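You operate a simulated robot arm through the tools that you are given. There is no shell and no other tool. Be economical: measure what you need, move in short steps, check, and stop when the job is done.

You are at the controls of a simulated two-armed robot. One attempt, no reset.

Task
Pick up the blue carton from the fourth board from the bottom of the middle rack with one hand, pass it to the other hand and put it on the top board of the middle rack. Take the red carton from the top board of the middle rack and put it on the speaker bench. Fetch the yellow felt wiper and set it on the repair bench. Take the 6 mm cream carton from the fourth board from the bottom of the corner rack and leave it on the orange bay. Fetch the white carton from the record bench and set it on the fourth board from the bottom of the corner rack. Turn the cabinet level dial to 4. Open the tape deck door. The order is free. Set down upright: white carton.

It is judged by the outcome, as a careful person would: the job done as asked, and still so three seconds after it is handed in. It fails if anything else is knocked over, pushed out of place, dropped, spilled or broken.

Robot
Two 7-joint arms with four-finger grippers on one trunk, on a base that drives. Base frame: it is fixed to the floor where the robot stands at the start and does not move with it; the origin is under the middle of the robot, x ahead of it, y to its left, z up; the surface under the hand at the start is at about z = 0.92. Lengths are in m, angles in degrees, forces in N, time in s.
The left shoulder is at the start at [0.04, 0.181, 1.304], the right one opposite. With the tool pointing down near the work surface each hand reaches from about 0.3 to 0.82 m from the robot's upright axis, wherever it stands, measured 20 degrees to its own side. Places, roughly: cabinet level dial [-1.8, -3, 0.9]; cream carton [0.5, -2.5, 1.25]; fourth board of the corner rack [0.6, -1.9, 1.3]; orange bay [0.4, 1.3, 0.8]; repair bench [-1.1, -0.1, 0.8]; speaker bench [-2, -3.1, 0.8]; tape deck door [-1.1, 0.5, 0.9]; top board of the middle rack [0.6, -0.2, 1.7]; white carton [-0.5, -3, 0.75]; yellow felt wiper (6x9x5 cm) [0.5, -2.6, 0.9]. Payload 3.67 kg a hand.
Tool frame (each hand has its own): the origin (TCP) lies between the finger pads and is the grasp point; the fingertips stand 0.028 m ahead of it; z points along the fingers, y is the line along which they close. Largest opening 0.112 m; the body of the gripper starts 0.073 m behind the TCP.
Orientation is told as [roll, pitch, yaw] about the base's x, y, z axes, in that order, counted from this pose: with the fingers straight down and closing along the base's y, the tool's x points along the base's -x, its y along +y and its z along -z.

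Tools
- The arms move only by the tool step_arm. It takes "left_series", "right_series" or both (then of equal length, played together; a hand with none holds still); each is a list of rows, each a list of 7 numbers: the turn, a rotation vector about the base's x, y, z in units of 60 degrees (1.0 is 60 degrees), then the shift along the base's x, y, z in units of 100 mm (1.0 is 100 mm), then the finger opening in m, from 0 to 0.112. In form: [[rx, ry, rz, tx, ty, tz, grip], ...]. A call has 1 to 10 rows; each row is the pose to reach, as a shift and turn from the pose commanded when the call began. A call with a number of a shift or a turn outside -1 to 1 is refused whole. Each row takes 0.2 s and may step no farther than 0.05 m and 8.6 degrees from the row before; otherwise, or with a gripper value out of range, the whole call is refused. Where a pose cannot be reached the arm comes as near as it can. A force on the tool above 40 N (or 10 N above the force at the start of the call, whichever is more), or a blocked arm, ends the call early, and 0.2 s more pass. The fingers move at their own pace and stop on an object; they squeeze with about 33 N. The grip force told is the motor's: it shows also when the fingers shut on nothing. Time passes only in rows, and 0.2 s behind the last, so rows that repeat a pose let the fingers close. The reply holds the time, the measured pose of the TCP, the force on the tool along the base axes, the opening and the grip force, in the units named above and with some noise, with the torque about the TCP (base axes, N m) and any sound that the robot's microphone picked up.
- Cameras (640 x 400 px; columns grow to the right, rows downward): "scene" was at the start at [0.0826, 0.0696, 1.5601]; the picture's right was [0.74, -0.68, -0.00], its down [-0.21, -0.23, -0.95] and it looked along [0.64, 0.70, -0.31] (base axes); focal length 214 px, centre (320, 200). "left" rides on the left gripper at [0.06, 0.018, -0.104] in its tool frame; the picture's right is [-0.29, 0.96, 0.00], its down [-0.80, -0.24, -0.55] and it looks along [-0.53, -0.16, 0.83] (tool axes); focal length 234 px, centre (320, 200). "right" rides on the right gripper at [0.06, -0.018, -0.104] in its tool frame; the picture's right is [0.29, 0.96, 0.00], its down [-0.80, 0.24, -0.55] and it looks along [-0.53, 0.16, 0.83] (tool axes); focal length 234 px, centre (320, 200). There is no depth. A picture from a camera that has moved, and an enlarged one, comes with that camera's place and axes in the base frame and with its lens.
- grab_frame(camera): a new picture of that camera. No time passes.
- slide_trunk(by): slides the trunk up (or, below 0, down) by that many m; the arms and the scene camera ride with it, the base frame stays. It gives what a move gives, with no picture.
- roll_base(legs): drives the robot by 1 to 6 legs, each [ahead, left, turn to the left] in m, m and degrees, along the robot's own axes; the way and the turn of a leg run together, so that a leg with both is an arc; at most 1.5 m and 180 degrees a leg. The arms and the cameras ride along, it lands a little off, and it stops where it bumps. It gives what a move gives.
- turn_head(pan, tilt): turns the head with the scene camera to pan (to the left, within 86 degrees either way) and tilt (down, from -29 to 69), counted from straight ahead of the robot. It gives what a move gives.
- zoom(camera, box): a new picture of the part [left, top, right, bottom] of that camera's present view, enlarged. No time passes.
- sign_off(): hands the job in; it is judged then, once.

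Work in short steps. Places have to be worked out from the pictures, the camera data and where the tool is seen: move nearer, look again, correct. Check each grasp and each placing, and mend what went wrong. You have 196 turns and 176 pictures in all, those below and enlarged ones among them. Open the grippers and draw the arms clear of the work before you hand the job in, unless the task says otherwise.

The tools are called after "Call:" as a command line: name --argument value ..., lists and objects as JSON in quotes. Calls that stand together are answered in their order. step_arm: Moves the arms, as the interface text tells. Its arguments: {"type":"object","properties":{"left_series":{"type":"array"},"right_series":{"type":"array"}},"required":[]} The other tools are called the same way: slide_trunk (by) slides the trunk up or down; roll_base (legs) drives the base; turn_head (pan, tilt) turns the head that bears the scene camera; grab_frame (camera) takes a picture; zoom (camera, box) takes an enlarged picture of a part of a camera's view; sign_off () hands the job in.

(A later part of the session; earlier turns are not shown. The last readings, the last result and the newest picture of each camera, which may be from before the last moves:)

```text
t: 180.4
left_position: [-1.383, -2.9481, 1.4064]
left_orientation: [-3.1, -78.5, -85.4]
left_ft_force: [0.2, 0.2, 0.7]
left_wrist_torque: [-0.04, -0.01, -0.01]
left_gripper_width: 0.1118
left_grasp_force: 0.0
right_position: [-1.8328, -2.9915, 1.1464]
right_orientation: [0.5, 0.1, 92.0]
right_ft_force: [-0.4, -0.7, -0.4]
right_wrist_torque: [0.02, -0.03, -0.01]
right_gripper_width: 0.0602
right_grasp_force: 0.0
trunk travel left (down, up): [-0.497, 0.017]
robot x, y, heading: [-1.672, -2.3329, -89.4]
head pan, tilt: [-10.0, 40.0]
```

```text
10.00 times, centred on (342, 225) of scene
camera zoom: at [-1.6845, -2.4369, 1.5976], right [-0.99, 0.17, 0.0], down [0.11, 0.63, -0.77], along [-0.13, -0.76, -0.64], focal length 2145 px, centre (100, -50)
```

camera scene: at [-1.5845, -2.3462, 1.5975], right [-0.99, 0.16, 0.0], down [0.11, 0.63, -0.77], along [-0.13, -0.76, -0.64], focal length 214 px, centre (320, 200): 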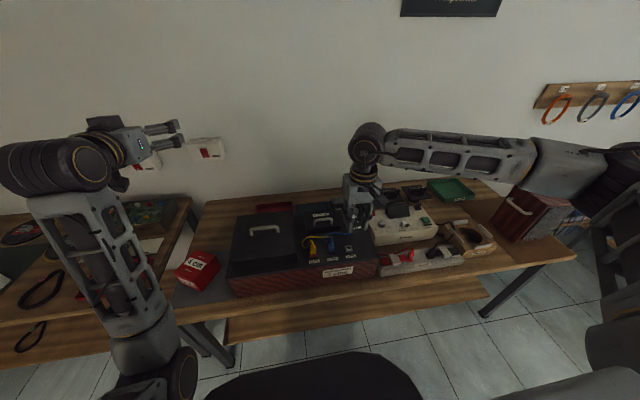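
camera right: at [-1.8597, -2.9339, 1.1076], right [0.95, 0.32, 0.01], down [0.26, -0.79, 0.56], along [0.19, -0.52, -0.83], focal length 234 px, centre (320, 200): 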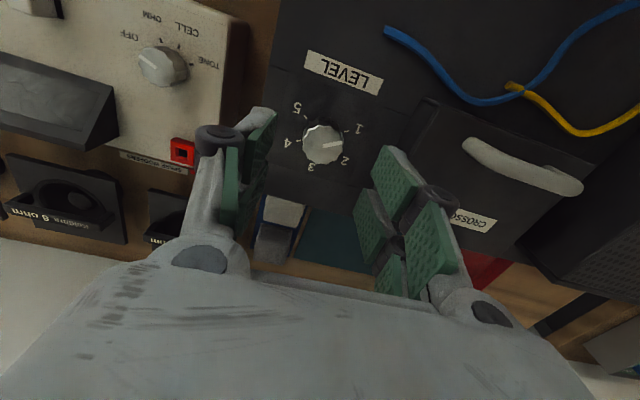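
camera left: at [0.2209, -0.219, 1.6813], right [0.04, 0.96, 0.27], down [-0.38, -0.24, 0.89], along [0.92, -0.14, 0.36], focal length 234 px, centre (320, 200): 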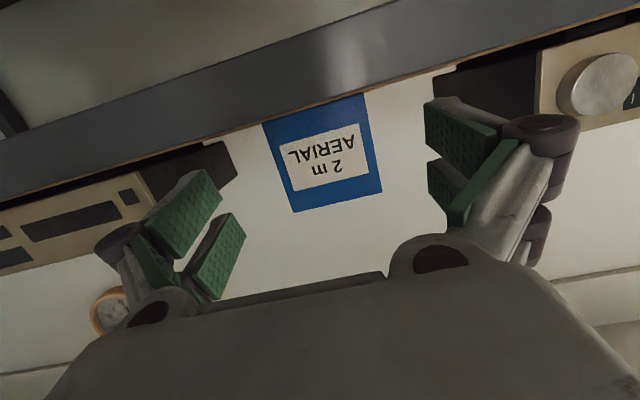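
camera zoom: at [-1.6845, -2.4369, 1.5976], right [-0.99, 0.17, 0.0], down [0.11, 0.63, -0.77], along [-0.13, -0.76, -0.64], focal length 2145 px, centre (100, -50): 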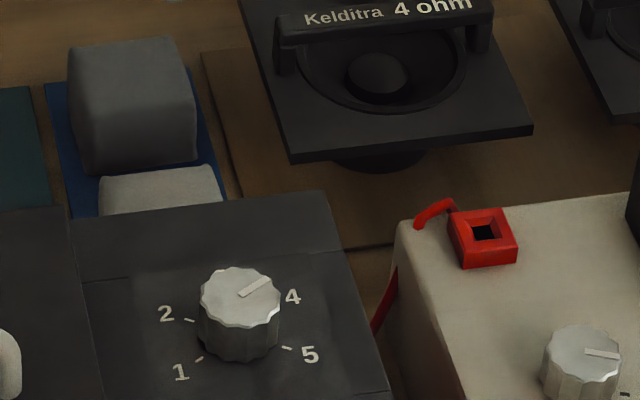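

Dial set to 4. Next the white carton: strafe left 1.15 m along the benches with hands high.

Call:
roll_base --legs '[[-0.05, 1.15, 0]]'

Call:
turn_head --pan 0 --tilt 45

Call:
grab_frame --camera "scene"

```text
t: 186.4
left_position: [-0.2417, -2.8872, 1.406]
left_orientation: [-3.0, -78.4, -85.5]
left_ft_force: [0.4, -0.8, 0.7]
left_wrist_torque: [0.02, 0.05, 0.0]
left_gripper_width: 0.1119
left_grasp_force: 0.0
right_position: [-0.6927, -2.9311, 1.1468]
right_orientation: [0.5, 0.1, 92.1]
right_ft_force: [-0.8, 0.3, 0.9]
right_wrist_torque: [-0.02, -0.02, 0.02]
right_gripper_width: 0.06
right_grasp_force: 0.0
trunk travel left (down, up): [-0.497, 0.017]
robot x, y, heading: [-0.5286, -2.2699, -89.3]
head pan, tilt: [-10.0, 40.0]
```

```text
t: 187.1
left_position: [-0.2403, -2.8867, 1.4051]
left_orientation: [-3.2, -78.4, -85.3]
left_ft_force: [0.3, -0.7, 0.7]
left_wrist_torque: [0.0, 0.0, 0.0]
left_gripper_width: 0.1121
left_grasp_force: 0.1
right_position: [-0.6914, -2.9326, 1.1472]
right_orientation: [0.6, 0.1, 92.1]
right_ft_force: [-0.8, -0.8, 0.0]
right_wrist_torque: [0.04, 0.0, 0.0]
right_gripper_width: 0.0601
right_grasp_force: 0.1
trunk travel left (down, up): [-0.497, 0.017]
robot x, y, heading: [-0.5299, -2.2706, -89.5]
head pan, tilt: [0.0, 45.0]
```

```text
86 pictures are left
camera scene: at [-0.5285, -2.3737, 1.5903], right [-1.0, -0.01, 0.0], down [-0.01, 0.71, -0.71], along [0.01, -0.71, -0.71], focal length 214 px, centre (320, 200)
```

scene: 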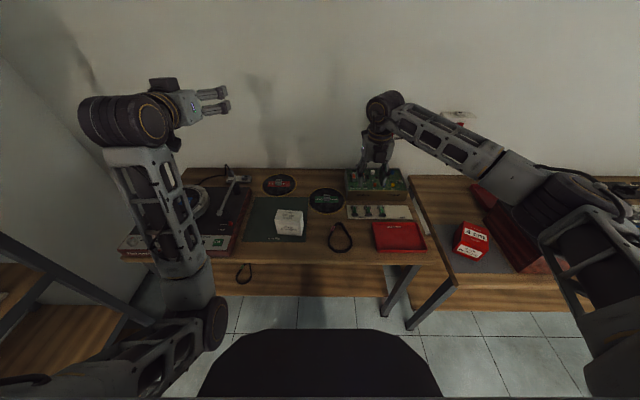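

Call:
zoom --camera "scene" --box '[240, 190, 340, 252]'

```text
6.40 times, centred on (290, 221) of scene
camera zoom: at [-0.5285, -2.3737, 1.5903], right [-1.0, -0.01, 0.0], down [-0.01, 0.71, -0.71], along [0.01, -0.71, -0.71], focal length 1373 px, centre (512, 66)
```

zoom: 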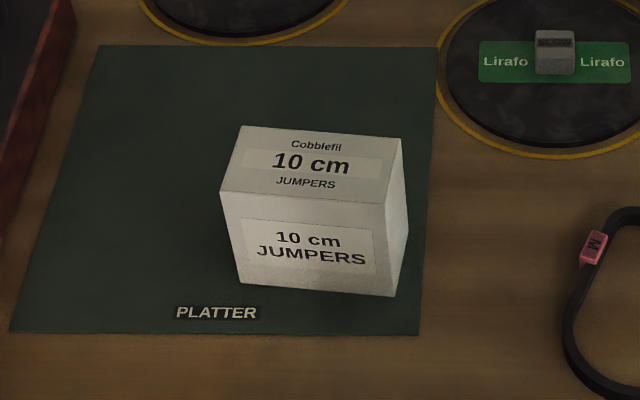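

Carton is ≈11.5 cm wide (x), 6 cm deep, 10.5 cm tall at ≈(−0.38,−3.0). I'll grip its 6 cm faces with the right hand leaning, fingers pointing +x and down, so it can later be slid into the rack. Turn the base 30° left first and raise the right hand a bit.

Call:
roll_base --legs '[[0, 0, 30]]'

Call:
step_arm --right_series '[[0, 0, 0.125, 0, 0.1, 0, 0.1], [0, 0, 0.25, 0, 0.1, 0, 0.1], [0, 0, 0.375, 0, 0.1, 0, 0.1], [0, 0, 0.5, 0, 0.1, 0, 0.1], [0, 0, 0.625, 0, 0.1, 0, 0.1], [0, 0, 0.75, 0, 0.1, 0, 0.1], [0, 0, 0.875, 0, 0.1, 0, 0.1], [0, 0, 0.96, 0, 0.1, 0, 0.1]]'

Call:
grab_frame --camera "scene"

```text
t: 189.1
left_position: [0.0336, -2.6524, 1.406]
left_orientation: [-3.1, -78.6, -54.7]
left_ft_force: [-0.6, -0.3, 0.0]
left_wrist_torque: [-0.02, -0.01, -0.03]
left_gripper_width: 0.1117
left_grasp_force: 0.0
right_position: [-0.3305, -2.9228, 1.1473]
right_orientation: [0.5, 0.1, 123.0]
right_ft_force: [-0.9, -0.5, -0.1]
right_wrist_torque: [0.0, 0.0, 0.01]
right_gripper_width: 0.0599
right_grasp_force: 0.0
trunk travel left (down, up): [-0.497, 0.017]
robot x, y, heading: [-0.5263, -2.2712, -58.5]
head pan, tilt: [0.0, 45.0]
```

```text
t: 190.9
left_position: [0.0323, -2.6528, 1.4071]
left_orientation: [-3.1, -78.5, -54.5]
left_ft_force: [0.8, -1.1, -0.2]
left_wrist_torque: [-0.01, 0.0, 0.01]
left_gripper_width: 0.1119
left_grasp_force: 0.0
right_position: [-0.3298, -2.9117, 1.1464]
right_orientation: [0.4, 0.2, -179.4]
right_ft_force: [-0.3, 0.3, -0.1]
right_wrist_torque: [-0.03, 0.03, -0.02]
right_gripper_width: 0.1001
right_grasp_force: 0.1
trunk travel left (down, up): [-0.497, 0.017]
robot x, y, heading: [-0.5275, -2.2698, -58.7]
head pan, tilt: [0.0, 45.0]
```

```text
84 pictures are left
camera scene: at [-0.4768, -2.3589, 1.5903], right [-0.85, -0.52, 0.0], down [-0.37, 0.6, -0.71], along [0.37, -0.6, -0.71], focal length 214 px, centre (320, 200)
```

scene: 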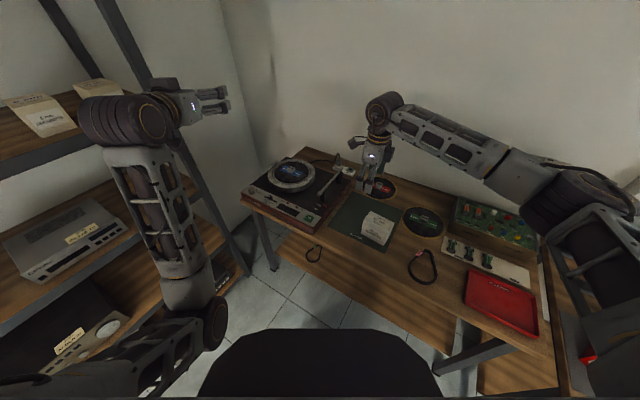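

Now lean the hand 40° (fingers toward +x) and move to the pre-grasp point.

Call:
step_arm --right_series '[[0, -0.12, -0.01, -0.2, -0.1, 0, 0.1], [0, -0.24, -0.03, -0.4, -0.2, 0, 0.1], [0, -0.36, -0.05, -0.6, -0.3, 0, 0.1], [0, -0.48, -0.06, -0.8, -0.4, 0, 0.1], [0, -0.58, -0.07, -1, -0.5, 0, 0.1], [0, -0.667, -0.085, -1, -0.5, 0, 0.1]]'

Call:
grab_frame --camera "right"

Call:
zoom --camera "scene" --box '[300, 140, 460, 260]'

```text
t: 192.3
left_position: [0.0336, -2.6518, 1.4072]
left_orientation: [-3.1, -78.6, -54.4]
left_ft_force: [-0.9, -0.7, -0.1]
left_wrist_torque: [0.03, 0.01, -0.03]
left_gripper_width: 0.1119
left_grasp_force: 0.0
right_position: [-0.43, -2.9624, 1.1473]
right_orientation: [-1.3, 40.2, 174.6]
right_ft_force: [-0.3, 0.3, -0.2]
right_wrist_torque: [-0.03, 0.03, 0.01]
right_gripper_width: 0.1
right_grasp_force: 0.0
trunk travel left (down, up): [-0.497, 0.017]
robot x, y, heading: [-0.5271, -2.275, -58.5]
head pan, tilt: [0.0, 45.0]
```

```text
83 pictures are left
camera right: at [-0.45, -2.9449, 1.2647], right [0.14, -0.98, 0.17], down [-0.98, -0.16, -0.09], along [0.12, -0.15, -0.98], focal length 234 px, centre (320, 200)
```

right: 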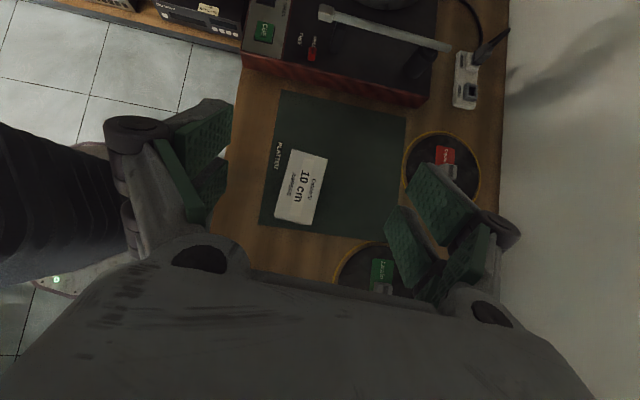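

```text
3.33 times, centred on (380, 200) of scene
camera zoom: at [-0.4767, -2.3586, 1.5903], right [-0.85, -0.52, 0.0], down [-0.37, 0.6, -0.71], along [0.37, -0.6, -0.71], focal length 715 px, centre (120, 200)
```

zoom: 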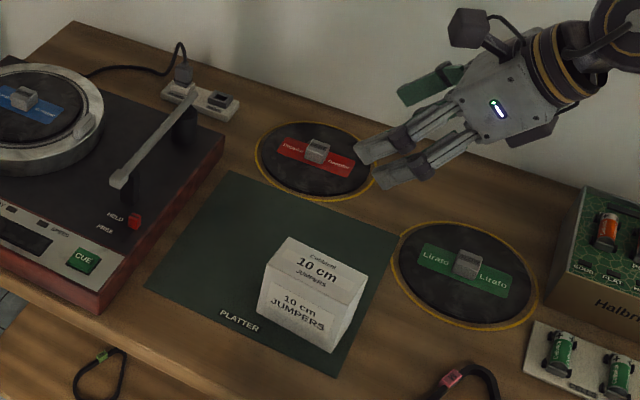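

Cross-checking views: carton top z≈0.895 (bench ≈0.80), centre ≈(−0.388,−2.968), long axis −5.5°, matching the hand. Move to pre-grasp and insert along the finger line.

Call:
step_arm --right_series '[[0, 0, 0, -0.1, 0, -0.4, 0.1], [0, 0, 0, -0.2, 0, -0.8, 0.1], [0, 0, 0, -0.3, 0, -1, 0.1]]'

Call:
step_arm --right_series '[[0, 0, 0, -0.05, -0.02, -0.4, 0.1], [0, 0, 0, -0.05, -0.04, -0.8, 0.1]]'

Call:
grab_frame --camera "right"

Call:
zoom --camera "scene" --box '[300, 140, 460, 260]'

```text
t: 193.1
left_position: [0.0323, -2.6512, 1.4065]
left_orientation: [-3.1, -78.4, -54.4]
left_ft_force: [-0.9, 0.0, -0.5]
left_wrist_torque: [-0.01, 0.02, -0.03]
left_gripper_width: 0.1119
left_grasp_force: 0.1
right_position: [-0.4595, -2.9614, 1.047]
right_orientation: [-1.0, 40.1, 174.8]
right_ft_force: [-0.2, 0.1, 0.5]
right_wrist_torque: [0.02, -0.03, -0.01]
right_gripper_width: 0.1
right_grasp_force: 0.0
trunk travel left (down, up): [-0.497, 0.017]
robot x, y, heading: [-0.5301, -2.274, -58.5]
head pan, tilt: [0.0, 45.0]
```

```text
t: 193.7
left_position: [0.0329, -2.6527, 1.406]
left_orientation: [-3.0, -78.3, -54.6]
left_ft_force: [-0.3, -0.2, 0.7]
left_wrist_torque: [-0.01, -0.03, 0.01]
left_gripper_width: 0.1119
left_grasp_force: 0.0
right_position: [-0.4648, -2.9669, 0.9652]
right_orientation: [-1.2, 40.1, 174.6]
right_ft_force: [0.1, 0.3, -0.5]
right_wrist_torque: [0.03, 0.02, 0.01]
right_gripper_width: 0.1001
right_grasp_force: 0.0
trunk travel left (down, up): [-0.497, 0.017]
robot x, y, heading: [-0.5317, -2.2715, -58.2]
head pan, tilt: [0.0, 45.0]
```

```text
81 pictures are left
camera right: at [-0.4856, -2.9504, 1.0829], right [0.14, -0.98, 0.17], down [-0.98, -0.16, -0.09], along [0.12, -0.15, -0.98], focal length 234 px, centre (320, 200)
```

right: 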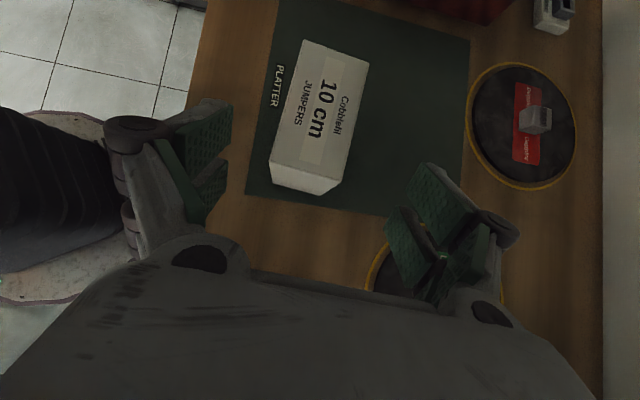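

```text
3.33 times, centred on (380, 200) of scene
camera zoom: at [-0.4769, -2.3597, 1.5902], right [-0.85, -0.52, 0.0], down [-0.37, 0.6, -0.71], along [0.37, -0.6, -0.71], focal length 715 px, centre (120, 200)
```

zoom: 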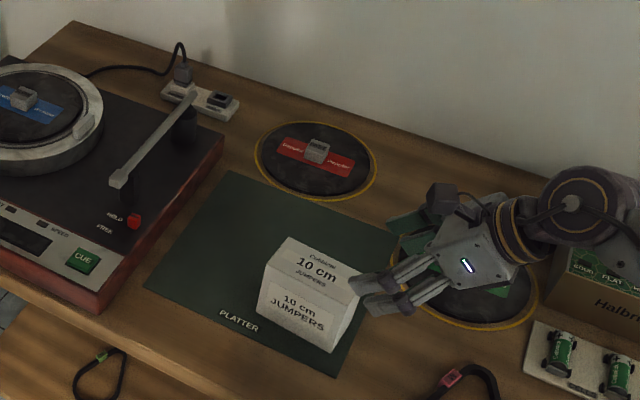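

Aligned. Insert (+0.08, 0, −0.10) and close.

Call:
step_arm --right_series '[[0, 0, 0, 0.25, 0, -0.3, 0.1], [0, 0, 0, 0.5, 0, -0.6, 0.1], [0, 0, 0, 0.7, 0, -0.85, 0.1], [0, 0, 0, 0.8, 0, -0.97, 0.1], [0, 0, 0, 0.8, 0, -0.97, 0.04], [0, 0, 0, 0.8, 0, -0.97, 0.04], [0, 0, 0, 0.8, 0, -0.97, 0.04]]'

Call:
grab_frame --camera "right"

```text
t: 195.3
left_position: [0.0325, -2.6526, 1.4071]
left_orientation: [-3.1, -78.6, -54.6]
left_ft_force: [0.9, 0.2, 0.3]
left_wrist_torque: [0.0, 0.01, 0.03]
left_gripper_width: 0.1119
left_grasp_force: 0.0
right_position: [-0.3882, -2.9677, 0.872]
right_orientation: [-1.1, 40.2, 174.6]
right_ft_force: [-2.6, 0.2, 8.7]
right_wrist_torque: [0.13, 0.45, 0.02]
right_gripper_width: 0.0729
right_grasp_force: 33.6
trunk travel left (down, up): [-0.497, 0.017]
robot x, y, heading: [-0.5258, -2.2718, -58.4]
head pan, tilt: [0.0, 45.0]
```

```text
79 pictures are left
camera right: at [-0.4081, -2.9503, 0.99], right [0.14, -0.97, 0.17], down [-0.98, -0.16, -0.09], along [0.12, -0.15, -0.98], focal length 234 px, centre (320, 200)
```

right: 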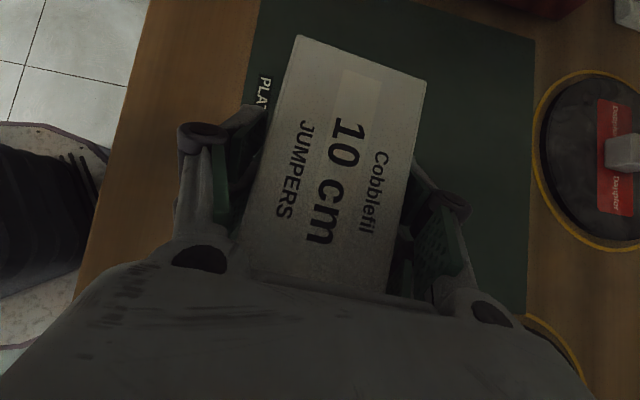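

Gripped at 73 mm. Lift and check.

Call:
step_arm --right_series '[[0, 0, 0, 0, 0, 0.2, 0.04], [0, 0, 0, 0, 0, 0.6, 0.04], [0, 0, 0, 0, 0, 1, 0.04]]'

Call:
step_arm --right_series '[[0, 0, 0, 0, 0.2, 0.4, 0.04], [0, 0, 0, 0, 0.4, 0.8, 0.04], [0, 0, 0, 0, 0.6, 1, 0.04]]'

Call:
grab_frame --camera "right"

Call:
zoom --camera "scene" --box '[300, 100, 460, 220]'

```text
t: 196.1
left_position: [0.033, -2.6529, 1.4065]
left_orientation: [-3.0, -78.5, -54.5]
left_ft_force: [-1.1, -0.1, -0.6]
left_wrist_torque: [0.01, 0.03, -0.02]
left_gripper_width: 0.112
left_grasp_force: 0.1
right_position: [-0.3878, -2.9643, 0.9706]
right_orientation: [-1.3, 40.0, 174.5]
right_ft_force: [0.5, 0.2, -1.4]
right_wrist_torque: [0.01, 0.01, -0.03]
right_gripper_width: 0.0721
right_grasp_force: 32.9
trunk travel left (down, up): [-0.497, 0.017]
robot x, y, heading: [-0.5304, -2.2733, -58.4]
head pan, tilt: [0.0, 45.0]
```

```text
t: 196.9
left_position: [0.0334, -2.6511, 1.4056]
left_orientation: [-3.1, -78.4, -54.4]
left_ft_force: [0.4, -0.3, -0.4]
left_wrist_torque: [0.0, 0.0, 0.01]
left_gripper_width: 0.1121
left_grasp_force: 0.1
right_position: [-0.3873, -2.9058, 1.0686]
right_orientation: [-1.3, 40.0, 174.5]
right_ft_force: [0.6, -0.6, -0.8]
right_wrist_torque: [0.02, 0.01, 0.01]
right_gripper_width: 0.0716
right_grasp_force: 32.5
trunk travel left (down, up): [-0.497, 0.017]
robot x, y, heading: [-0.5299, -2.2689, -58.5]
head pan, tilt: [0.0, 45.0]
```

```text
78 pictures are left
camera right: at [-0.4067, -2.8892, 1.1852], right [0.14, -0.98, 0.17], down [-0.98, -0.16, -0.09], along [0.12, -0.15, -0.98], focal length 234 px, centre (320, 200)
```

right: 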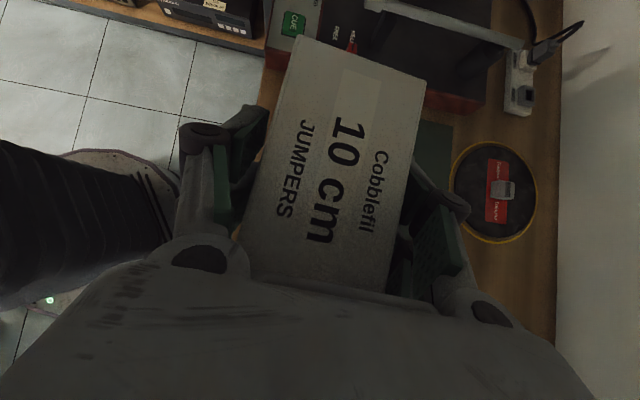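

```text
3.33 times, centred on (380, 160) of scene
camera zoom: at [-0.4767, -2.3589, 1.5903], right [-0.85, -0.52, 0.0], down [-0.37, 0.6, -0.71], along [0.37, -0.6, -0.71], focal length 715 px, centre (120, 333)
```

zoom: 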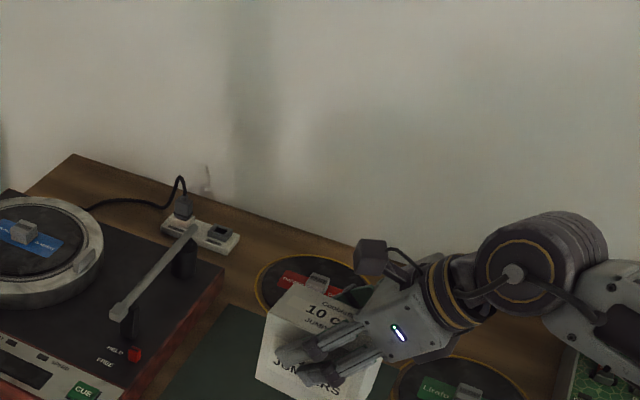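

White is held upright by its upper edge (≈0.2 kg). Raise it to shelf height and turn to face the corner rack.

Call:
step_arm --right_series '[[0, 0, 0, 0, 0.1, 0.4, 0.04], [0, 0, 0, 0, 0.2, 0.8, 0.04], [0, 0, 0, 0, 0.2, 1, 0.04]]'

Call:
roll_base --legs '[[0, 0, 58]]'

Call:
turn_head --pan -10 --tilt 25

Call:
grab_frame --camera "scene"

```text
t: 197.7
left_position: [0.0325, -2.6531, 1.4063]
left_orientation: [-3.0, -78.4, -54.6]
left_ft_force: [0.7, 0.2, -0.7]
left_wrist_torque: [-0.03, 0.0, 0.02]
left_gripper_width: 0.1119
left_grasp_force: 0.0
right_position: [-0.3863, -2.8849, 1.1684]
right_orientation: [-1.3, 40.0, 174.7]
right_ft_force: [-0.2, 0.3, -2.0]
right_wrist_torque: [-0.01, -0.02, -0.01]
right_gripper_width: 0.0715
right_grasp_force: 33.2
trunk travel left (down, up): [-0.497, 0.017]
robot x, y, heading: [-0.5288, -2.2729, -58.2]
head pan, tilt: [0.0, 45.0]
```

```text
t: 200.9
left_position: [0.093, -2.0019, 1.4053]
left_orientation: [-3.1, -78.4, 3.0]
left_ft_force: [0.2, 0.2, 0.6]
left_wrist_torque: [0.0, 0.02, -0.02]
left_gripper_width: 0.1119
left_grasp_force: 0.2
right_position: [0.0646, -2.4805, 1.1678]
right_orientation: [-1.3, 40.0, -127.7]
right_ft_force: [0.5, -0.2, -0.9]
right_wrist_torque: [-0.05, 0.0, 0.01]
right_gripper_width: 0.0697
right_grasp_force: 32.8
trunk travel left (down, up): [-0.497, 0.017]
robot x, y, heading: [-0.5275, -2.2732, -1.1]
head pan, tilt: [0.0, 45.0]
```

```text
t: 201.8
left_position: [0.0934, -2.0009, 1.4056]
left_orientation: [-3.0, -78.5, 3.1]
left_ft_force: [-0.5, 0.3, 0.7]
left_wrist_torque: [-0.01, 0.01, 0.01]
left_gripper_width: 0.1123
left_grasp_force: 0.1
right_position: [0.0629, -2.4799, 1.1685]
right_orientation: [-1.2, 39.9, -127.8]
right_ft_force: [0.3, -0.2, -1.4]
right_wrist_torque: [-0.02, 0.0, 0.02]
right_gripper_width: 0.0695
right_grasp_force: 33.0
trunk travel left (down, up): [-0.497, 0.017]
robot x, y, heading: [-0.5285, -2.2743, -0.8]
head pan, tilt: [-10.0, 25.0]
```

```text
76 pictures are left
camera scene: at [-0.4189, -2.2898, 1.6208], right [-0.19, -0.98, 0.0], down [-0.42, 0.08, -0.91], along [0.89, -0.17, -0.42], focal length 214 px, centre (320, 200)
```

scene: 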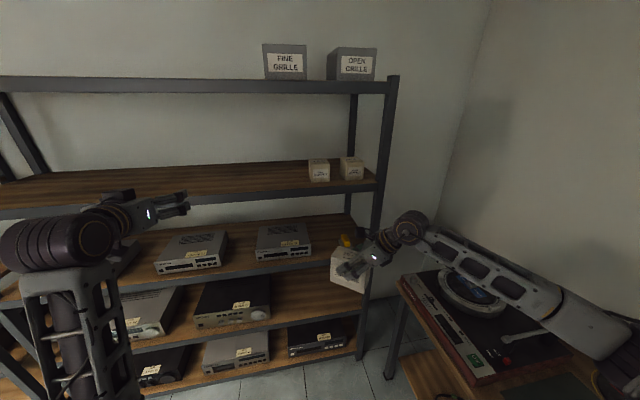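

Grip width is slowly shrinking; check the hold.

Call:
grab_frame --camera "right"

Call:
zoom --camera "scene" --box '[300, 200, 440, 300]'

```text
75 pictures are left
camera right: at [0.0383, -2.4878, 1.2858], right [0.9, -0.4, 0.17], down [-0.39, -0.92, -0.09], along [0.19, 0.02, -0.98], focal length 234 px, centre (320, 200)
```

right: 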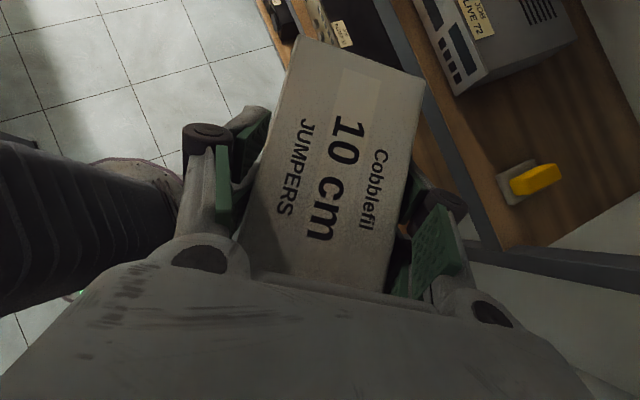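

```text
4.00 times, centred on (370, 250) of scene
camera zoom: at [-0.4189, -2.2898, 1.6208], right [-0.19, -0.98, 0.0], down [-0.42, 0.08, -0.91], along [0.89, -0.17, -0.42], focal length 858 px, centre (120, 0)
```

zoom: 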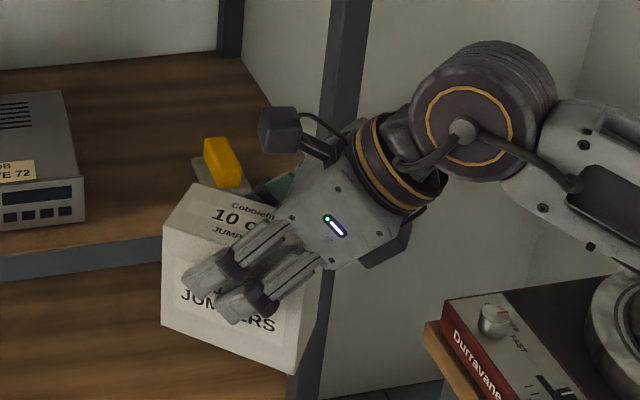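

Hold is unchanged. Turn the hand to point straight at the rack (−52° yaw) and raise to z≈1.46; then strafe left 0.35 m.

Call:
step_arm --right_series '[[0, 0, -0.125, 0, 0, 0.125, 0.04], [0, 0, -0.25, 0, 0, 0.25, 0.04], [0, 0, -0.375, 0, 0, 0.375, 0.04], [0, 0, -0.5, 0, 0, 0.5, 0.04], [0, 0, -0.625, 0, 0, 0.625, 0.04], [0, 0, -0.75, 0, 0, 0.75, 0.04], [0, 0, -0.86, 0, 0, 0.9, 0.04]]'

Call:
roll_base --legs '[[0, 0.35, 0]]'

Call:
step_arm --right_series '[[0, 0, 0, 0, 0, 0.4, 0.04], [0, 0, 0, 0, 0, 0.8, 0.04], [0, 0, 0, 0, 0, 1, 0.04]]'

Call:
step_arm --right_series '[[0, 0, 0, 0, 0, 0.4, 0.04], [0, 0, 0, 0, 0, 0.8, 0.04], [0, 0, 0, 0, 0, 1, 0.04]]'

Call:
grab_frame --camera "scene"

```text
t: 203.4
left_position: [0.0932, -2.0007, 1.4065]
left_orientation: [-3.2, -78.4, 3.2]
left_ft_force: [0.2, -0.6, 0.5]
left_wrist_torque: [0.01, -0.01, -0.02]
left_gripper_width: 0.112
left_grasp_force: 0.1
right_position: [0.0632, -2.479, 1.2591]
right_orientation: [-1.1, 40.0, -179.6]
right_ft_force: [0.6, 1.0, -0.7]
right_wrist_torque: [-0.01, -0.02, 0.02]
right_gripper_width: 0.0687
right_grasp_force: 33.2
trunk travel left (down, up): [-0.497, 0.017]
robot x, y, heading: [-0.5256, -2.2733, -0.9]
head pan, tilt: [-10.0, 25.0]
```

```text
t: 205.7
left_position: [0.0992, -1.6498, 1.4055]
left_orientation: [-2.9, -78.5, 2.8]
left_ft_force: [0.3, 0.6, -0.1]
left_wrist_torque: [0.01, 0.03, 0.02]
left_gripper_width: 0.112
left_grasp_force: 0.1
right_position: [0.0699, -2.1285, 1.2578]
right_orientation: [-1.3, 40.0, -179.5]
right_ft_force: [-0.2, -0.6, -2.0]
right_wrist_torque: [-0.02, 0.02, -0.01]
right_gripper_width: 0.0681
right_grasp_force: 32.6
trunk travel left (down, up): [-0.497, 0.017]
robot x, y, heading: [-0.5244, -1.9216, -0.9]
head pan, tilt: [-10.0, 25.0]
```

```text
t: 206.5
left_position: [0.0984, -1.6487, 1.406]
left_orientation: [-3.3, -78.5, 3.2]
left_ft_force: [-0.2, -0.4, 0.4]
left_wrist_torque: [0.02, -0.01, -0.03]
left_gripper_width: 0.112
left_grasp_force: 0.1
right_position: [0.0716, -2.1262, 1.3589]
right_orientation: [-1.1, 40.0, -179.4]
right_ft_force: [0.1, 0.1, -0.9]
right_wrist_torque: [-0.02, 0.0, 0.01]
right_gripper_width: 0.0678
right_grasp_force: 33.0
trunk travel left (down, up): [-0.497, 0.017]
robot x, y, heading: [-0.5208, -1.9225, -1.0]
head pan, tilt: [-10.0, 25.0]
```

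```text
t: 207.3
left_position: [0.0997, -1.6504, 1.4061]
left_orientation: [-3.0, -78.5, 3.0]
left_ft_force: [-0.8, -0.1, -0.5]
left_wrist_torque: [-0.02, -0.01, 0.04]
left_gripper_width: 0.1118
left_grasp_force: 0.1
right_position: [0.0711, -2.1287, 1.4579]
right_orientation: [-1.3, 39.9, -179.4]
right_ft_force: [-0.2, -0.1, -0.6]
right_wrist_torque: [0.02, 0.02, 0.01]
right_gripper_width: 0.0672
right_grasp_force: 33.1
trunk travel left (down, up): [-0.497, 0.017]
robot x, y, heading: [-0.5225, -1.9225, -0.9]
head pan, tilt: [-10.0, 25.0]
```

```text
73 pictures are left
camera scene: at [-0.4131, -1.9381, 1.6209], right [-0.19, -0.98, 0.0], down [-0.42, 0.08, -0.91], along [0.89, -0.17, -0.42], focal length 214 px, centre (320, 200)
```

scene: 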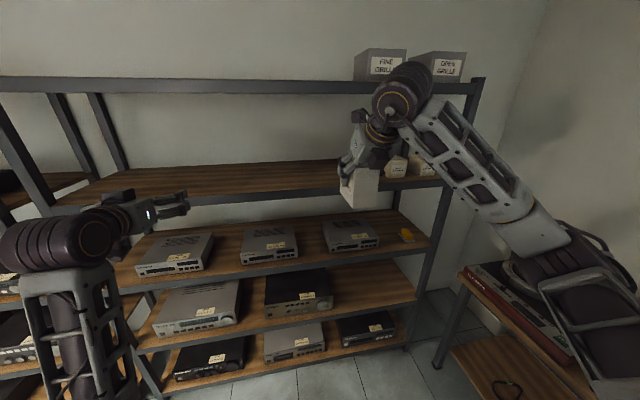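

Drive 0.2 m ahead and look with the right camera.

Call:
roll_base --legs '[[0.2, 0.02, 0.9]]'

Call:
grab_frame --camera "right"

Call:
grab_frame --camera "scene"

```text
t: 208.9
left_position: [0.2894, -1.6209, 1.4084]
left_orientation: [-3.1, -78.6, 4.0]
left_ft_force: [-0.4, 0.6, 0.3]
left_wrist_torque: [0.04, 0.01, 0.02]
left_gripper_width: 0.1121
left_grasp_force: 0.0
right_position: [0.2693, -2.0996, 1.4593]
right_orientation: [-1.2, 40.2, -178.5]
right_ft_force: [-0.6, 0.5, -1.0]
right_wrist_torque: [-0.01, 0.0, 0.05]
right_gripper_width: 0.0669
right_grasp_force: 33.0
trunk travel left (down, up): [-0.497, 0.017]
robot x, y, heading: [-0.3252, -1.9044, -0.1]
head pan, tilt: [-10.0, 25.0]
```

```text
72 pictures are left
camera right: at [0.2474, -2.0854, 1.5774], right [0.26, -0.95, 0.17], down [-0.96, -0.28, -0.1], along [0.14, -0.14, -0.98], focal length 234 px, centre (320, 200)
```

right: 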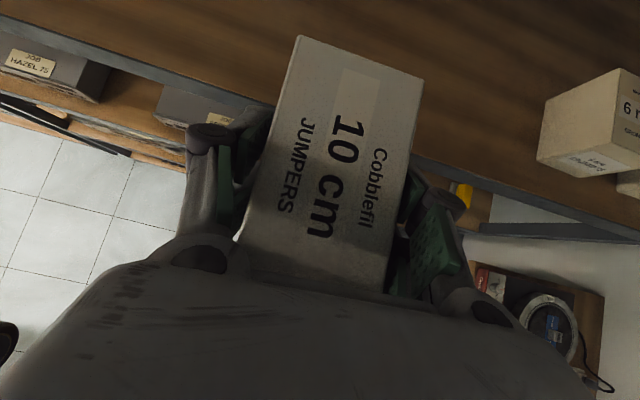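

```text
71 pictures are left
camera scene: at [-0.2176, -1.9175, 1.6212], right [-0.17, -0.98, 0.0], down [-0.41, 0.07, -0.91], along [0.89, -0.16, -0.42], focal length 214 px, centre (320, 200)
```

scene: 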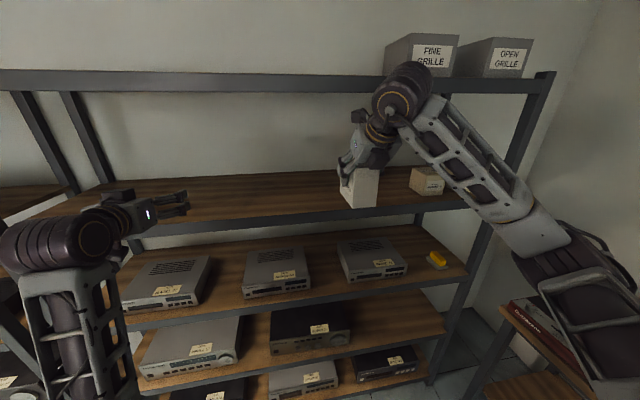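

Wrist stays ~5 cm in front of the top board. Extend 0.175 m then lower slowly.

Call:
step_arm --right_series '[[0, 0, 0, 0.4, 0, 0, 0.04], [0, 0, 0, 0.8, 0, 0, 0.04], [0, 0, 0, 1, 0, 0, 0.04]]'

Call:
step_arm --right_series '[[0, 0, 0, 0.3, 0, 0, 0.04], [0, 0, 0, 0.72, 0, -0.1, 0.04], [0, 0, 0, 0.72, 0, -0.25, 0.04], [0, 0, 0, 0.72, 0, -0.38, 0.04]]'

Call:
zoom --camera "scene" --box '[300, 60, 460, 220]'

```text
t: 209.7
left_position: [0.2945, -1.62, 1.4056]
left_orientation: [-3.1, -78.4, 4.0]
left_ft_force: [0.7, -0.8, 0.0]
left_wrist_torque: [0.01, 0.02, 0.0]
left_gripper_width: 0.1118
left_grasp_force: 0.1
right_position: [0.3757, -2.0994, 1.4569]
right_orientation: [-1.2, 39.9, -178.6]
right_ft_force: [0.8, -0.2, -1.1]
right_wrist_torque: [0.01, 0.02, 0.0]
right_gripper_width: 0.067
right_grasp_force: 32.7
trunk travel left (down, up): [-0.497, 0.017]
robot x, y, heading: [-0.3255, -1.9017, -0.1]
head pan, tilt: [-10.0, 25.0]
```

```text
t: 210.7
left_position: [0.292, -1.6209, 1.4057]
left_orientation: [-3.0, -78.6, 3.9]
left_ft_force: [0.8, -0.2, -0.3]
left_wrist_torque: [0.0, 0.01, -0.03]
left_gripper_width: 0.1122
left_grasp_force: 0.0
right_position: [0.4457, -2.1004, 1.4227]
right_orientation: [-1.4, 40.1, -178.6]
right_ft_force: [-0.4, -0.3, -1.3]
right_wrist_torque: [0.03, 0.02, -0.02]
right_gripper_width: 0.0666
right_grasp_force: 33.2
trunk travel left (down, up): [-0.497, 0.017]
robot x, y, heading: [-0.3205, -1.8986, -0.1]
head pan, tilt: [-10.0, 25.0]
```

```text
2.50 times, centred on (380, 140) of scene
camera zoom: at [-0.2146, -1.9177, 1.6209], right [-0.17, -0.98, 0.0], down [-0.42, 0.07, -0.91], along [0.89, -0.16, -0.42], focal length 536 px, centre (170, 350)
```

zoom: 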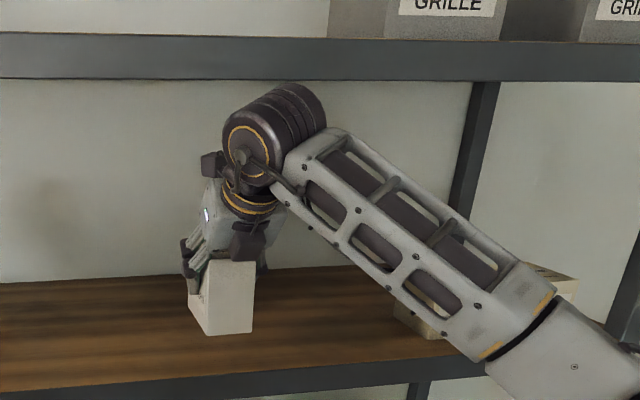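

Call:
step_arm --right_series '[[0, 0, 0, 0, 0, -0.06, 0.04], [0, 0, 0, 0, 0, -0.12, 0.04], [0, 0, 0, 0, 0, -0.17, 0.04], [0, 0, 0, 0, 0, -0.21, 0.04]]'

```text
t: 211.7
left_position: [0.2923, -1.6208, 1.4057]
left_orientation: [-3.0, -78.5, 3.9]
left_ft_force: [-0.5, 0.0, -0.7]
left_wrist_torque: [-0.02, 0.03, 0.01]
left_gripper_width: 0.1119
left_grasp_force: 0.0
right_position: [0.4447, -2.0987, 1.4]
right_orientation: [-1.1, 40.0, -178.5]
right_ft_force: [0.2, 0.5, -1.2]
right_wrist_torque: [0.0, 0.03, -0.01]
right_gripper_width: 0.0663
right_grasp_force: 32.8
trunk travel left (down, up): [-0.497, 0.017]
robot x, y, heading: [-0.3245, -1.899, -0.2]
head pan, tilt: [-10.0, 25.0]
```

Call:
step_arm --right_series '[[0, 0, 0, 0, 0, -0.04, 0.04], [0, 0, 0, 0, 0, -0.08, 0.04], [0, 0, 0, 0, 0, -0.12, 0.04], [0, 0, 0, 0, 0, -0.15, 0.04]]'

Call:
zoom --camera "scene" --box '[320, 130, 420, 230]'

```text
t: 212.7
left_position: [0.2937, -1.6215, 1.4066]
left_orientation: [-3.0, -78.5, 4.0]
left_ft_force: [1.1, 0.5, 0.4]
left_wrist_torque: [0.01, -0.01, 0.02]
left_gripper_width: 0.1119
left_grasp_force: 0.1
right_position: [0.4452, -2.0998, 1.3862]
right_orientation: [-1.3, 40.0, -178.5]
right_ft_force: [-0.8, -0.4, -0.7]
right_wrist_torque: [0.01, -0.01, -0.01]
right_gripper_width: 0.0662
right_grasp_force: 33.0
trunk travel left (down, up): [-0.497, 0.017]
robot x, y, heading: [-0.322, -1.9016, 0.1]
head pan, tilt: [-10.0, 25.0]
```

```text
4.00 times, centred on (370, 180) of scene
camera zoom: at [-0.2137, -1.9171, 1.6209], right [-0.17, -0.98, 0.0], down [-0.42, 0.07, -0.91], along [0.89, -0.16, -0.42], focal length 858 px, centre (120, 280)
```

zoom: 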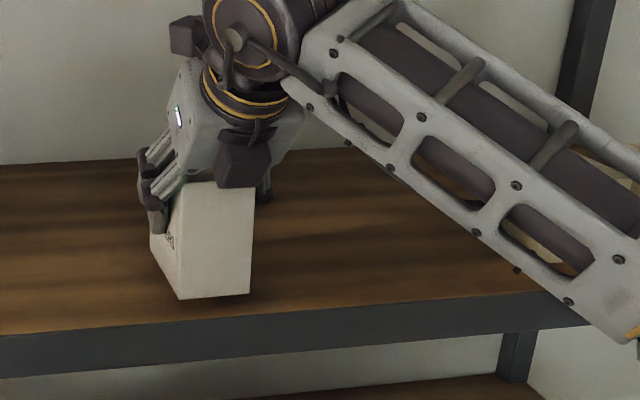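

Shadow shows it's just above the board. Continue gently.

Call:
step_arm --right_series '[[0, 0, 0, 0, 0, -0.04, 0.04], [0, 0, 0, 0, 0, -0.08, 0.04], [0, 0, 0, 0, 0, -0.12, 0.04], [0, 0, 0, 0, 0, -0.16, 0.04], [0, 0, 0, 0, 0, -0.2, 0.04]]'

Call:
zoom --camera "scene" --box '[320, 130, 420, 230]'

```text
t: 213.9
left_position: [0.2898, -1.6199, 1.4073]
left_orientation: [-3.3, -78.6, 4.2]
left_ft_force: [0.0, 0.2, -0.2]
left_wrist_torque: [0.01, 0.0, 0.01]
left_gripper_width: 0.112
left_grasp_force: 0.0
right_position: [0.4436, -2.1007, 1.3728]
right_orientation: [-1.5, 40.8, -178.7]
right_ft_force: [11.0, -3.0, 35.5]
right_wrist_torque: [0.58, 1.19, -0.07]
right_gripper_width: 0.0659
right_grasp_force: 33.0
trunk travel left (down, up): [-0.497, 0.017]
robot x, y, heading: [-0.3233, -1.9024, 0.0]
head pan, tilt: [-10.0, 25.0]
```

```text
4.00 times, centred on (370, 180) of scene
camera zoom: at [-0.2164, -1.9164, 1.6214], right [-0.17, -0.98, 0.0], down [-0.41, 0.07, -0.91], along [0.89, -0.16, -0.42], focal length 858 px, centre (120, 280)
```

zoom: 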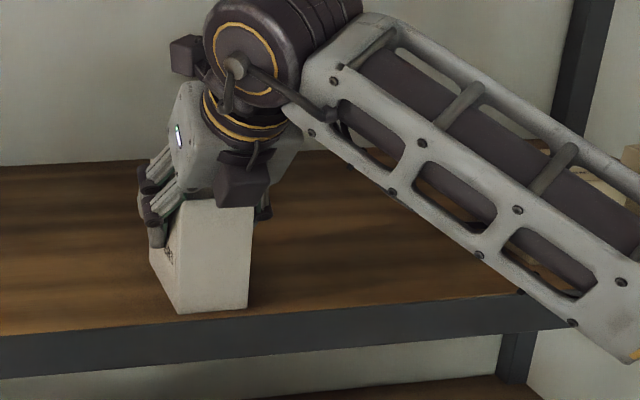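

Firm contact. Unload, open, and withdraw along the finger line, then straight back.

Call:
step_arm --right_series '[[0, 0, 0, 0, 0, 0.05, 0.04], [0, 0, 0, 0, 0, 0.05, 0.112], [0, 0, 0, 0, 0, 0.05, 0.112], [0, 0, 0, -0.15, 0, 0.23, 0.112], [0, 0, 0, -0.35, 0, 0.47, 0.112], [0, 0, 0, -0.6, 0, 0.6, 0.112], [0, 0, 0, -0.95, 0, 0.6, 0.112]]'

Call:
step_arm --right_series '[[0, 0, 0, -0.4, 0, 0, 0.112], [0, 0, 0, -0.8, 0, 0, 0.112], [0, 0, 0, -1, 0, 0, 0.112]]'

Call:
grab_frame --camera "scene"

```text
t: 215.5
left_position: [0.2913, -1.6215, 1.4069]
left_orientation: [-3.1, -78.4, 3.9]
left_ft_force: [-0.2, 0.2, 0.6]
left_wrist_torque: [-0.04, 0.02, 0.0]
left_gripper_width: 0.1121
left_grasp_force: 0.0
right_position: [0.3495, -2.1006, 1.4267]
right_orientation: [-1.3, 40.0, -178.5]
right_ft_force: [-0.5, -0.3, -0.1]
right_wrist_torque: [0.0, -0.03, 0.02]
right_gripper_width: 0.1123
right_grasp_force: 0.1
trunk travel left (down, up): [-0.497, 0.017]
robot x, y, heading: [-0.3244, -1.9017, 0.1]
head pan, tilt: [-10.0, 25.0]
```

```text
t: 216.3
left_position: [0.2934, -1.6208, 1.4069]
left_orientation: [-3.2, -78.5, 4.1]
left_ft_force: [1.0, 0.1, 0.5]
left_wrist_torque: [0.01, 0.02, -0.02]
left_gripper_width: 0.112
left_grasp_force: 0.1
right_position: [0.2502, -2.0997, 1.4226]
right_orientation: [-1.2, 40.0, -178.4]
right_ft_force: [0.2, 0.8, 0.6]
right_wrist_torque: [0.02, 0.01, 0.03]
right_gripper_width: 0.1118
right_grasp_force: 0.1
trunk travel left (down, up): [-0.497, 0.017]
robot x, y, heading: [-0.3274, -1.9018, 0.2]
head pan, tilt: [-10.0, 25.0]
```

```text
67 pictures are left
camera scene: at [-0.2137, -1.9168, 1.6209], right [-0.17, -0.98, 0.0], down [-0.42, 0.07, -0.91], along [0.89, -0.16, -0.42], focal length 214 px, centre (320, 200)
```

scene: 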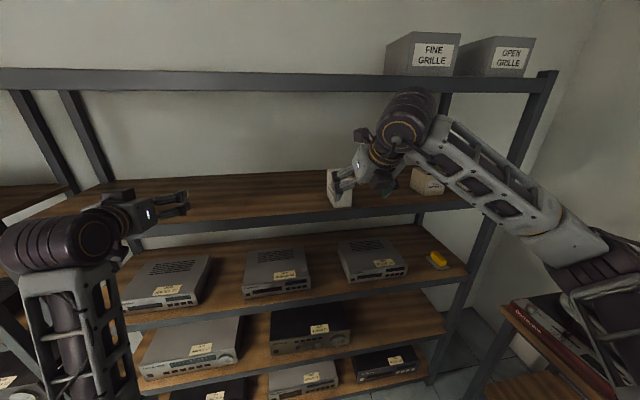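

White stands upright on board 4. Next, wiper and cream: back off 0.15 m, strafe right 0.4 m and lower the trunk, then look at the wiper.

Call:
roll_base --legs '[[-0.15, 0, 0], [0, -0.4, 0]]'

Call:
slide_trunk --by -0.25

Call:
turn_head --pan -18 --tilt 25

Call:
grab_frame --camera "scene"

```text
t: 219.9
left_position: [0.1413, -2.0161, 1.4058]
left_orientation: [-3.4, -78.5, 5.0]
left_ft_force: [0.5, 0.2, -0.5]
left_wrist_torque: [0.03, 0.01, 0.0]
left_gripper_width: 0.1119
left_grasp_force: 0.1
right_position: [0.1054, -2.4952, 1.4235]
right_orientation: [-1.1, 40.1, -177.6]
right_ft_force: [-0.6, -0.3, -0.9]
right_wrist_torque: [-0.04, -0.02, -0.01]
right_gripper_width: 0.1121
right_grasp_force: 0.0
trunk travel left (down, up): [-0.497, 0.017]
robot x, y, heading: [-0.4692, -2.3012, 0.9]
head pan, tilt: [-10.0, 25.0]
```

```text
t: 222.5
left_position: [0.1408, -2.0179, 1.157]
left_orientation: [-3.1, -78.5, 4.8]
left_ft_force: [-0.2, -0.2, 1.0]
left_wrist_torque: [0.0, 0.02, -0.01]
left_gripper_width: 0.1122
left_grasp_force: 0.1
right_position: [0.1049, -2.4961, 1.1747]
right_orientation: [-1.2, 40.1, -177.8]
right_ft_force: [-0.3, -0.4, -0.2]
right_wrist_torque: [-0.03, 0.0, 0.01]
right_gripper_width: 0.112
right_grasp_force: 0.1
trunk travel left (down, up): [-0.247, 0.267]
robot x, y, heading: [-0.4715, -2.3059, 1.1]
head pan, tilt: [-10.0, 25.0]
```

```text
t: 223.2
left_position: [0.1401, -2.0159, 1.157]
left_orientation: [-3.1, -78.5, 4.8]
left_ft_force: [0.3, -0.4, 0.1]
left_wrist_torque: [-0.04, -0.01, 0.02]
left_gripper_width: 0.1121
left_grasp_force: 0.1
right_position: [0.1054, -2.4968, 1.1748]
right_orientation: [-1.1, 40.2, -177.7]
right_ft_force: [0.6, -0.2, 0.0]
right_wrist_torque: [0.0, 0.02, 0.0]
right_gripper_width: 0.1119
right_grasp_force: 0.1
trunk travel left (down, up): [-0.247, 0.267]
robot x, y, heading: [-0.4716, -2.3052, 1.0]
head pan, tilt: [-18.0, 25.0]
```

```text
66 pictures are left
camera scene: at [-0.3639, -2.3328, 1.3711], right [-0.3, -0.96, 0.0], down [-0.4, 0.12, -0.91], along [0.87, -0.27, -0.42], focal length 214 px, centre (320, 200)
```

scene: 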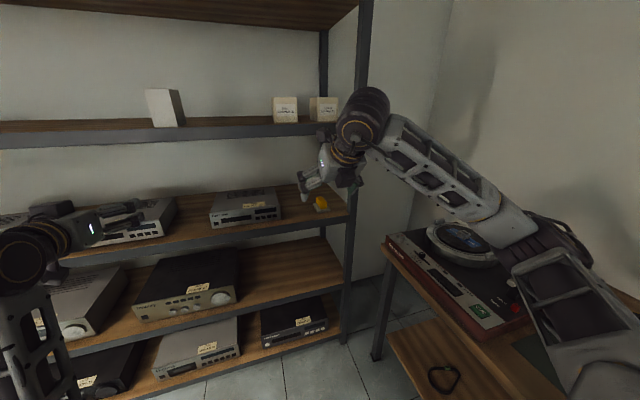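

Call:
zoom --camera "scene" --box '[290, 160, 370, 225]'

Call:
grab_frame --camera "right"

```text
6.15 times, centred on (330, 192) of scene
camera zoom: at [-0.3639, -2.3328, 1.3711], right [-0.3, -0.96, 0.0], down [-0.4, 0.12, -0.91], along [0.87, -0.27, -0.42], focal length 1320 px, centre (258, 246)
```

zoom: 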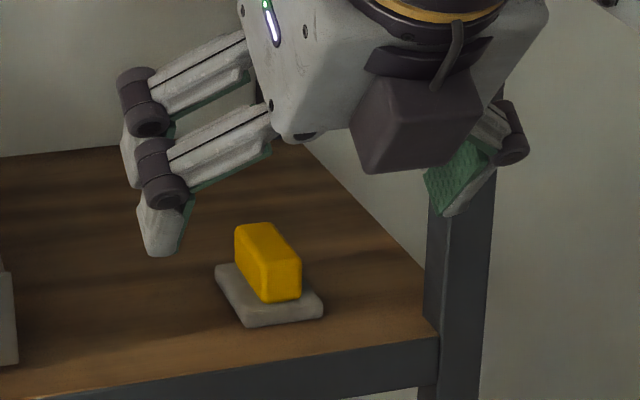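

```text
64 pictures are left
camera right: at [0.0835, -2.4825, 1.2913], right [0.27, -0.95, 0.17], down [-0.95, -0.29, -0.09], along [0.14, -0.14, -0.98], focal length 234 px, centre (320, 200)
```

right: 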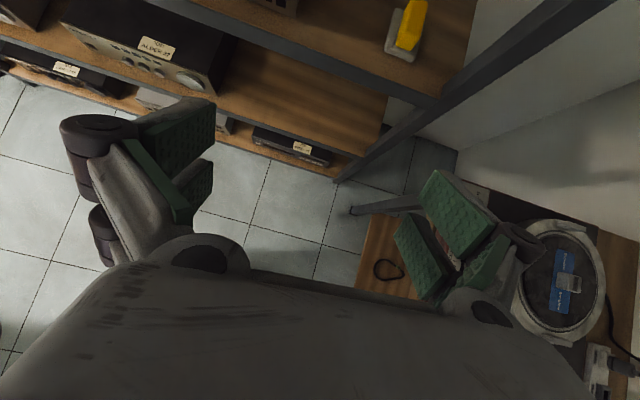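

Wiper: yellow handle axis along x, centre ≈(0.475,−2.602), top z≈0.965, board ≈0.92; rack post inner face y≈−2.69. Drive 0.2 m ahead, narrow the fingers to 60 mm.

Call:
roll_base --legs '[[0.2, 0, -1]]'

Call:
step_arm --right_series '[[0, 0, 0, 0, -0.3, -0.3, 0.065], [0, 0, 0, 0, -0.6, -0.6, 0.065], [0, 0, 0, 0, -0.95, -0.9, 0.065]]'

Call:
grab_frame --camera "right"

Call:
zoom --camera "scene" --box '[290, 160, 410, 250]'

```text
t: 224.8
left_position: [0.3427, -2.0266, 1.1558]
left_orientation: [-3.1, -78.4, 4.0]
left_ft_force: [0.2, 0.2, 0.5]
left_wrist_torque: [0.03, -0.01, 0.0]
left_gripper_width: 0.1119
left_grasp_force: 0.0
right_position: [0.2994, -2.5049, 1.1737]
right_orientation: [-1.2, 40.0, -178.6]
right_ft_force: [-0.5, 0.2, -0.6]
right_wrist_torque: [-0.02, 0.03, 0.01]
right_gripper_width: 0.1119
right_grasp_force: 0.1
trunk travel left (down, up): [-0.247, 0.267]
robot x, y, heading: [-0.2766, -2.3041, 0.0]
head pan, tilt: [-18.0, 25.0]
```

```text
t: 225.6
left_position: [0.3414, -2.0269, 1.1566]
left_orientation: [-2.9, -78.5, 3.6]
left_ft_force: [-0.6, -0.3, 0.1]
left_wrist_torque: [0.02, 0.01, 0.03]
left_gripper_width: 0.112
left_grasp_force: 0.0
right_position: [0.2962, -2.599, 1.0847]
right_orientation: [-1.3, 40.3, -178.6]
right_ft_force: [0.5, -0.2, -0.2]
right_wrist_torque: [0.01, 0.0, 0.01]
right_gripper_width: 0.0653
right_grasp_force: 0.1
trunk travel left (down, up): [-0.247, 0.267]
robot x, y, heading: [-0.2757, -2.3032, -0.2]
head pan, tilt: [-18.0, 25.0]
```

```text
63 pictures are left
camera right: at [0.2729, -2.5862, 1.2022], right [0.26, -0.95, 0.17], down [-0.96, -0.28, -0.09], along [0.14, -0.14, -0.98], focal length 234 px, centre (320, 200)
```

right: 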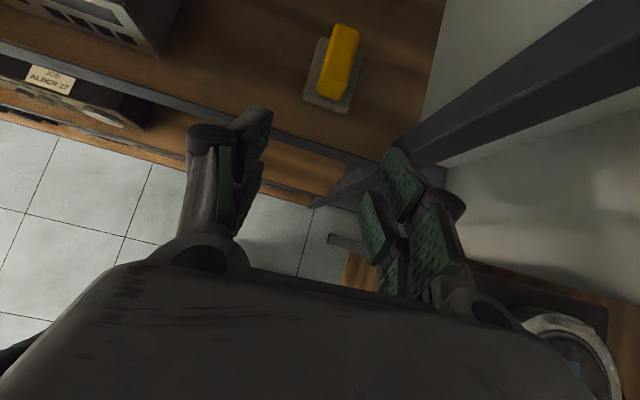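

```text
4.44 times, centred on (350, 205) of scene
camera zoom: at [-0.1693, -2.335, 1.3712], right [-0.31, -0.95, 0.0], down [-0.4, 0.13, -0.91], along [0.86, -0.28, -0.42], focal length 953 px, centre (187, 178)
```

zoom: 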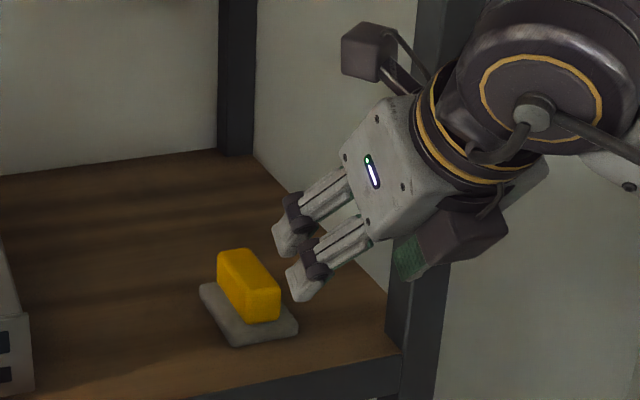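

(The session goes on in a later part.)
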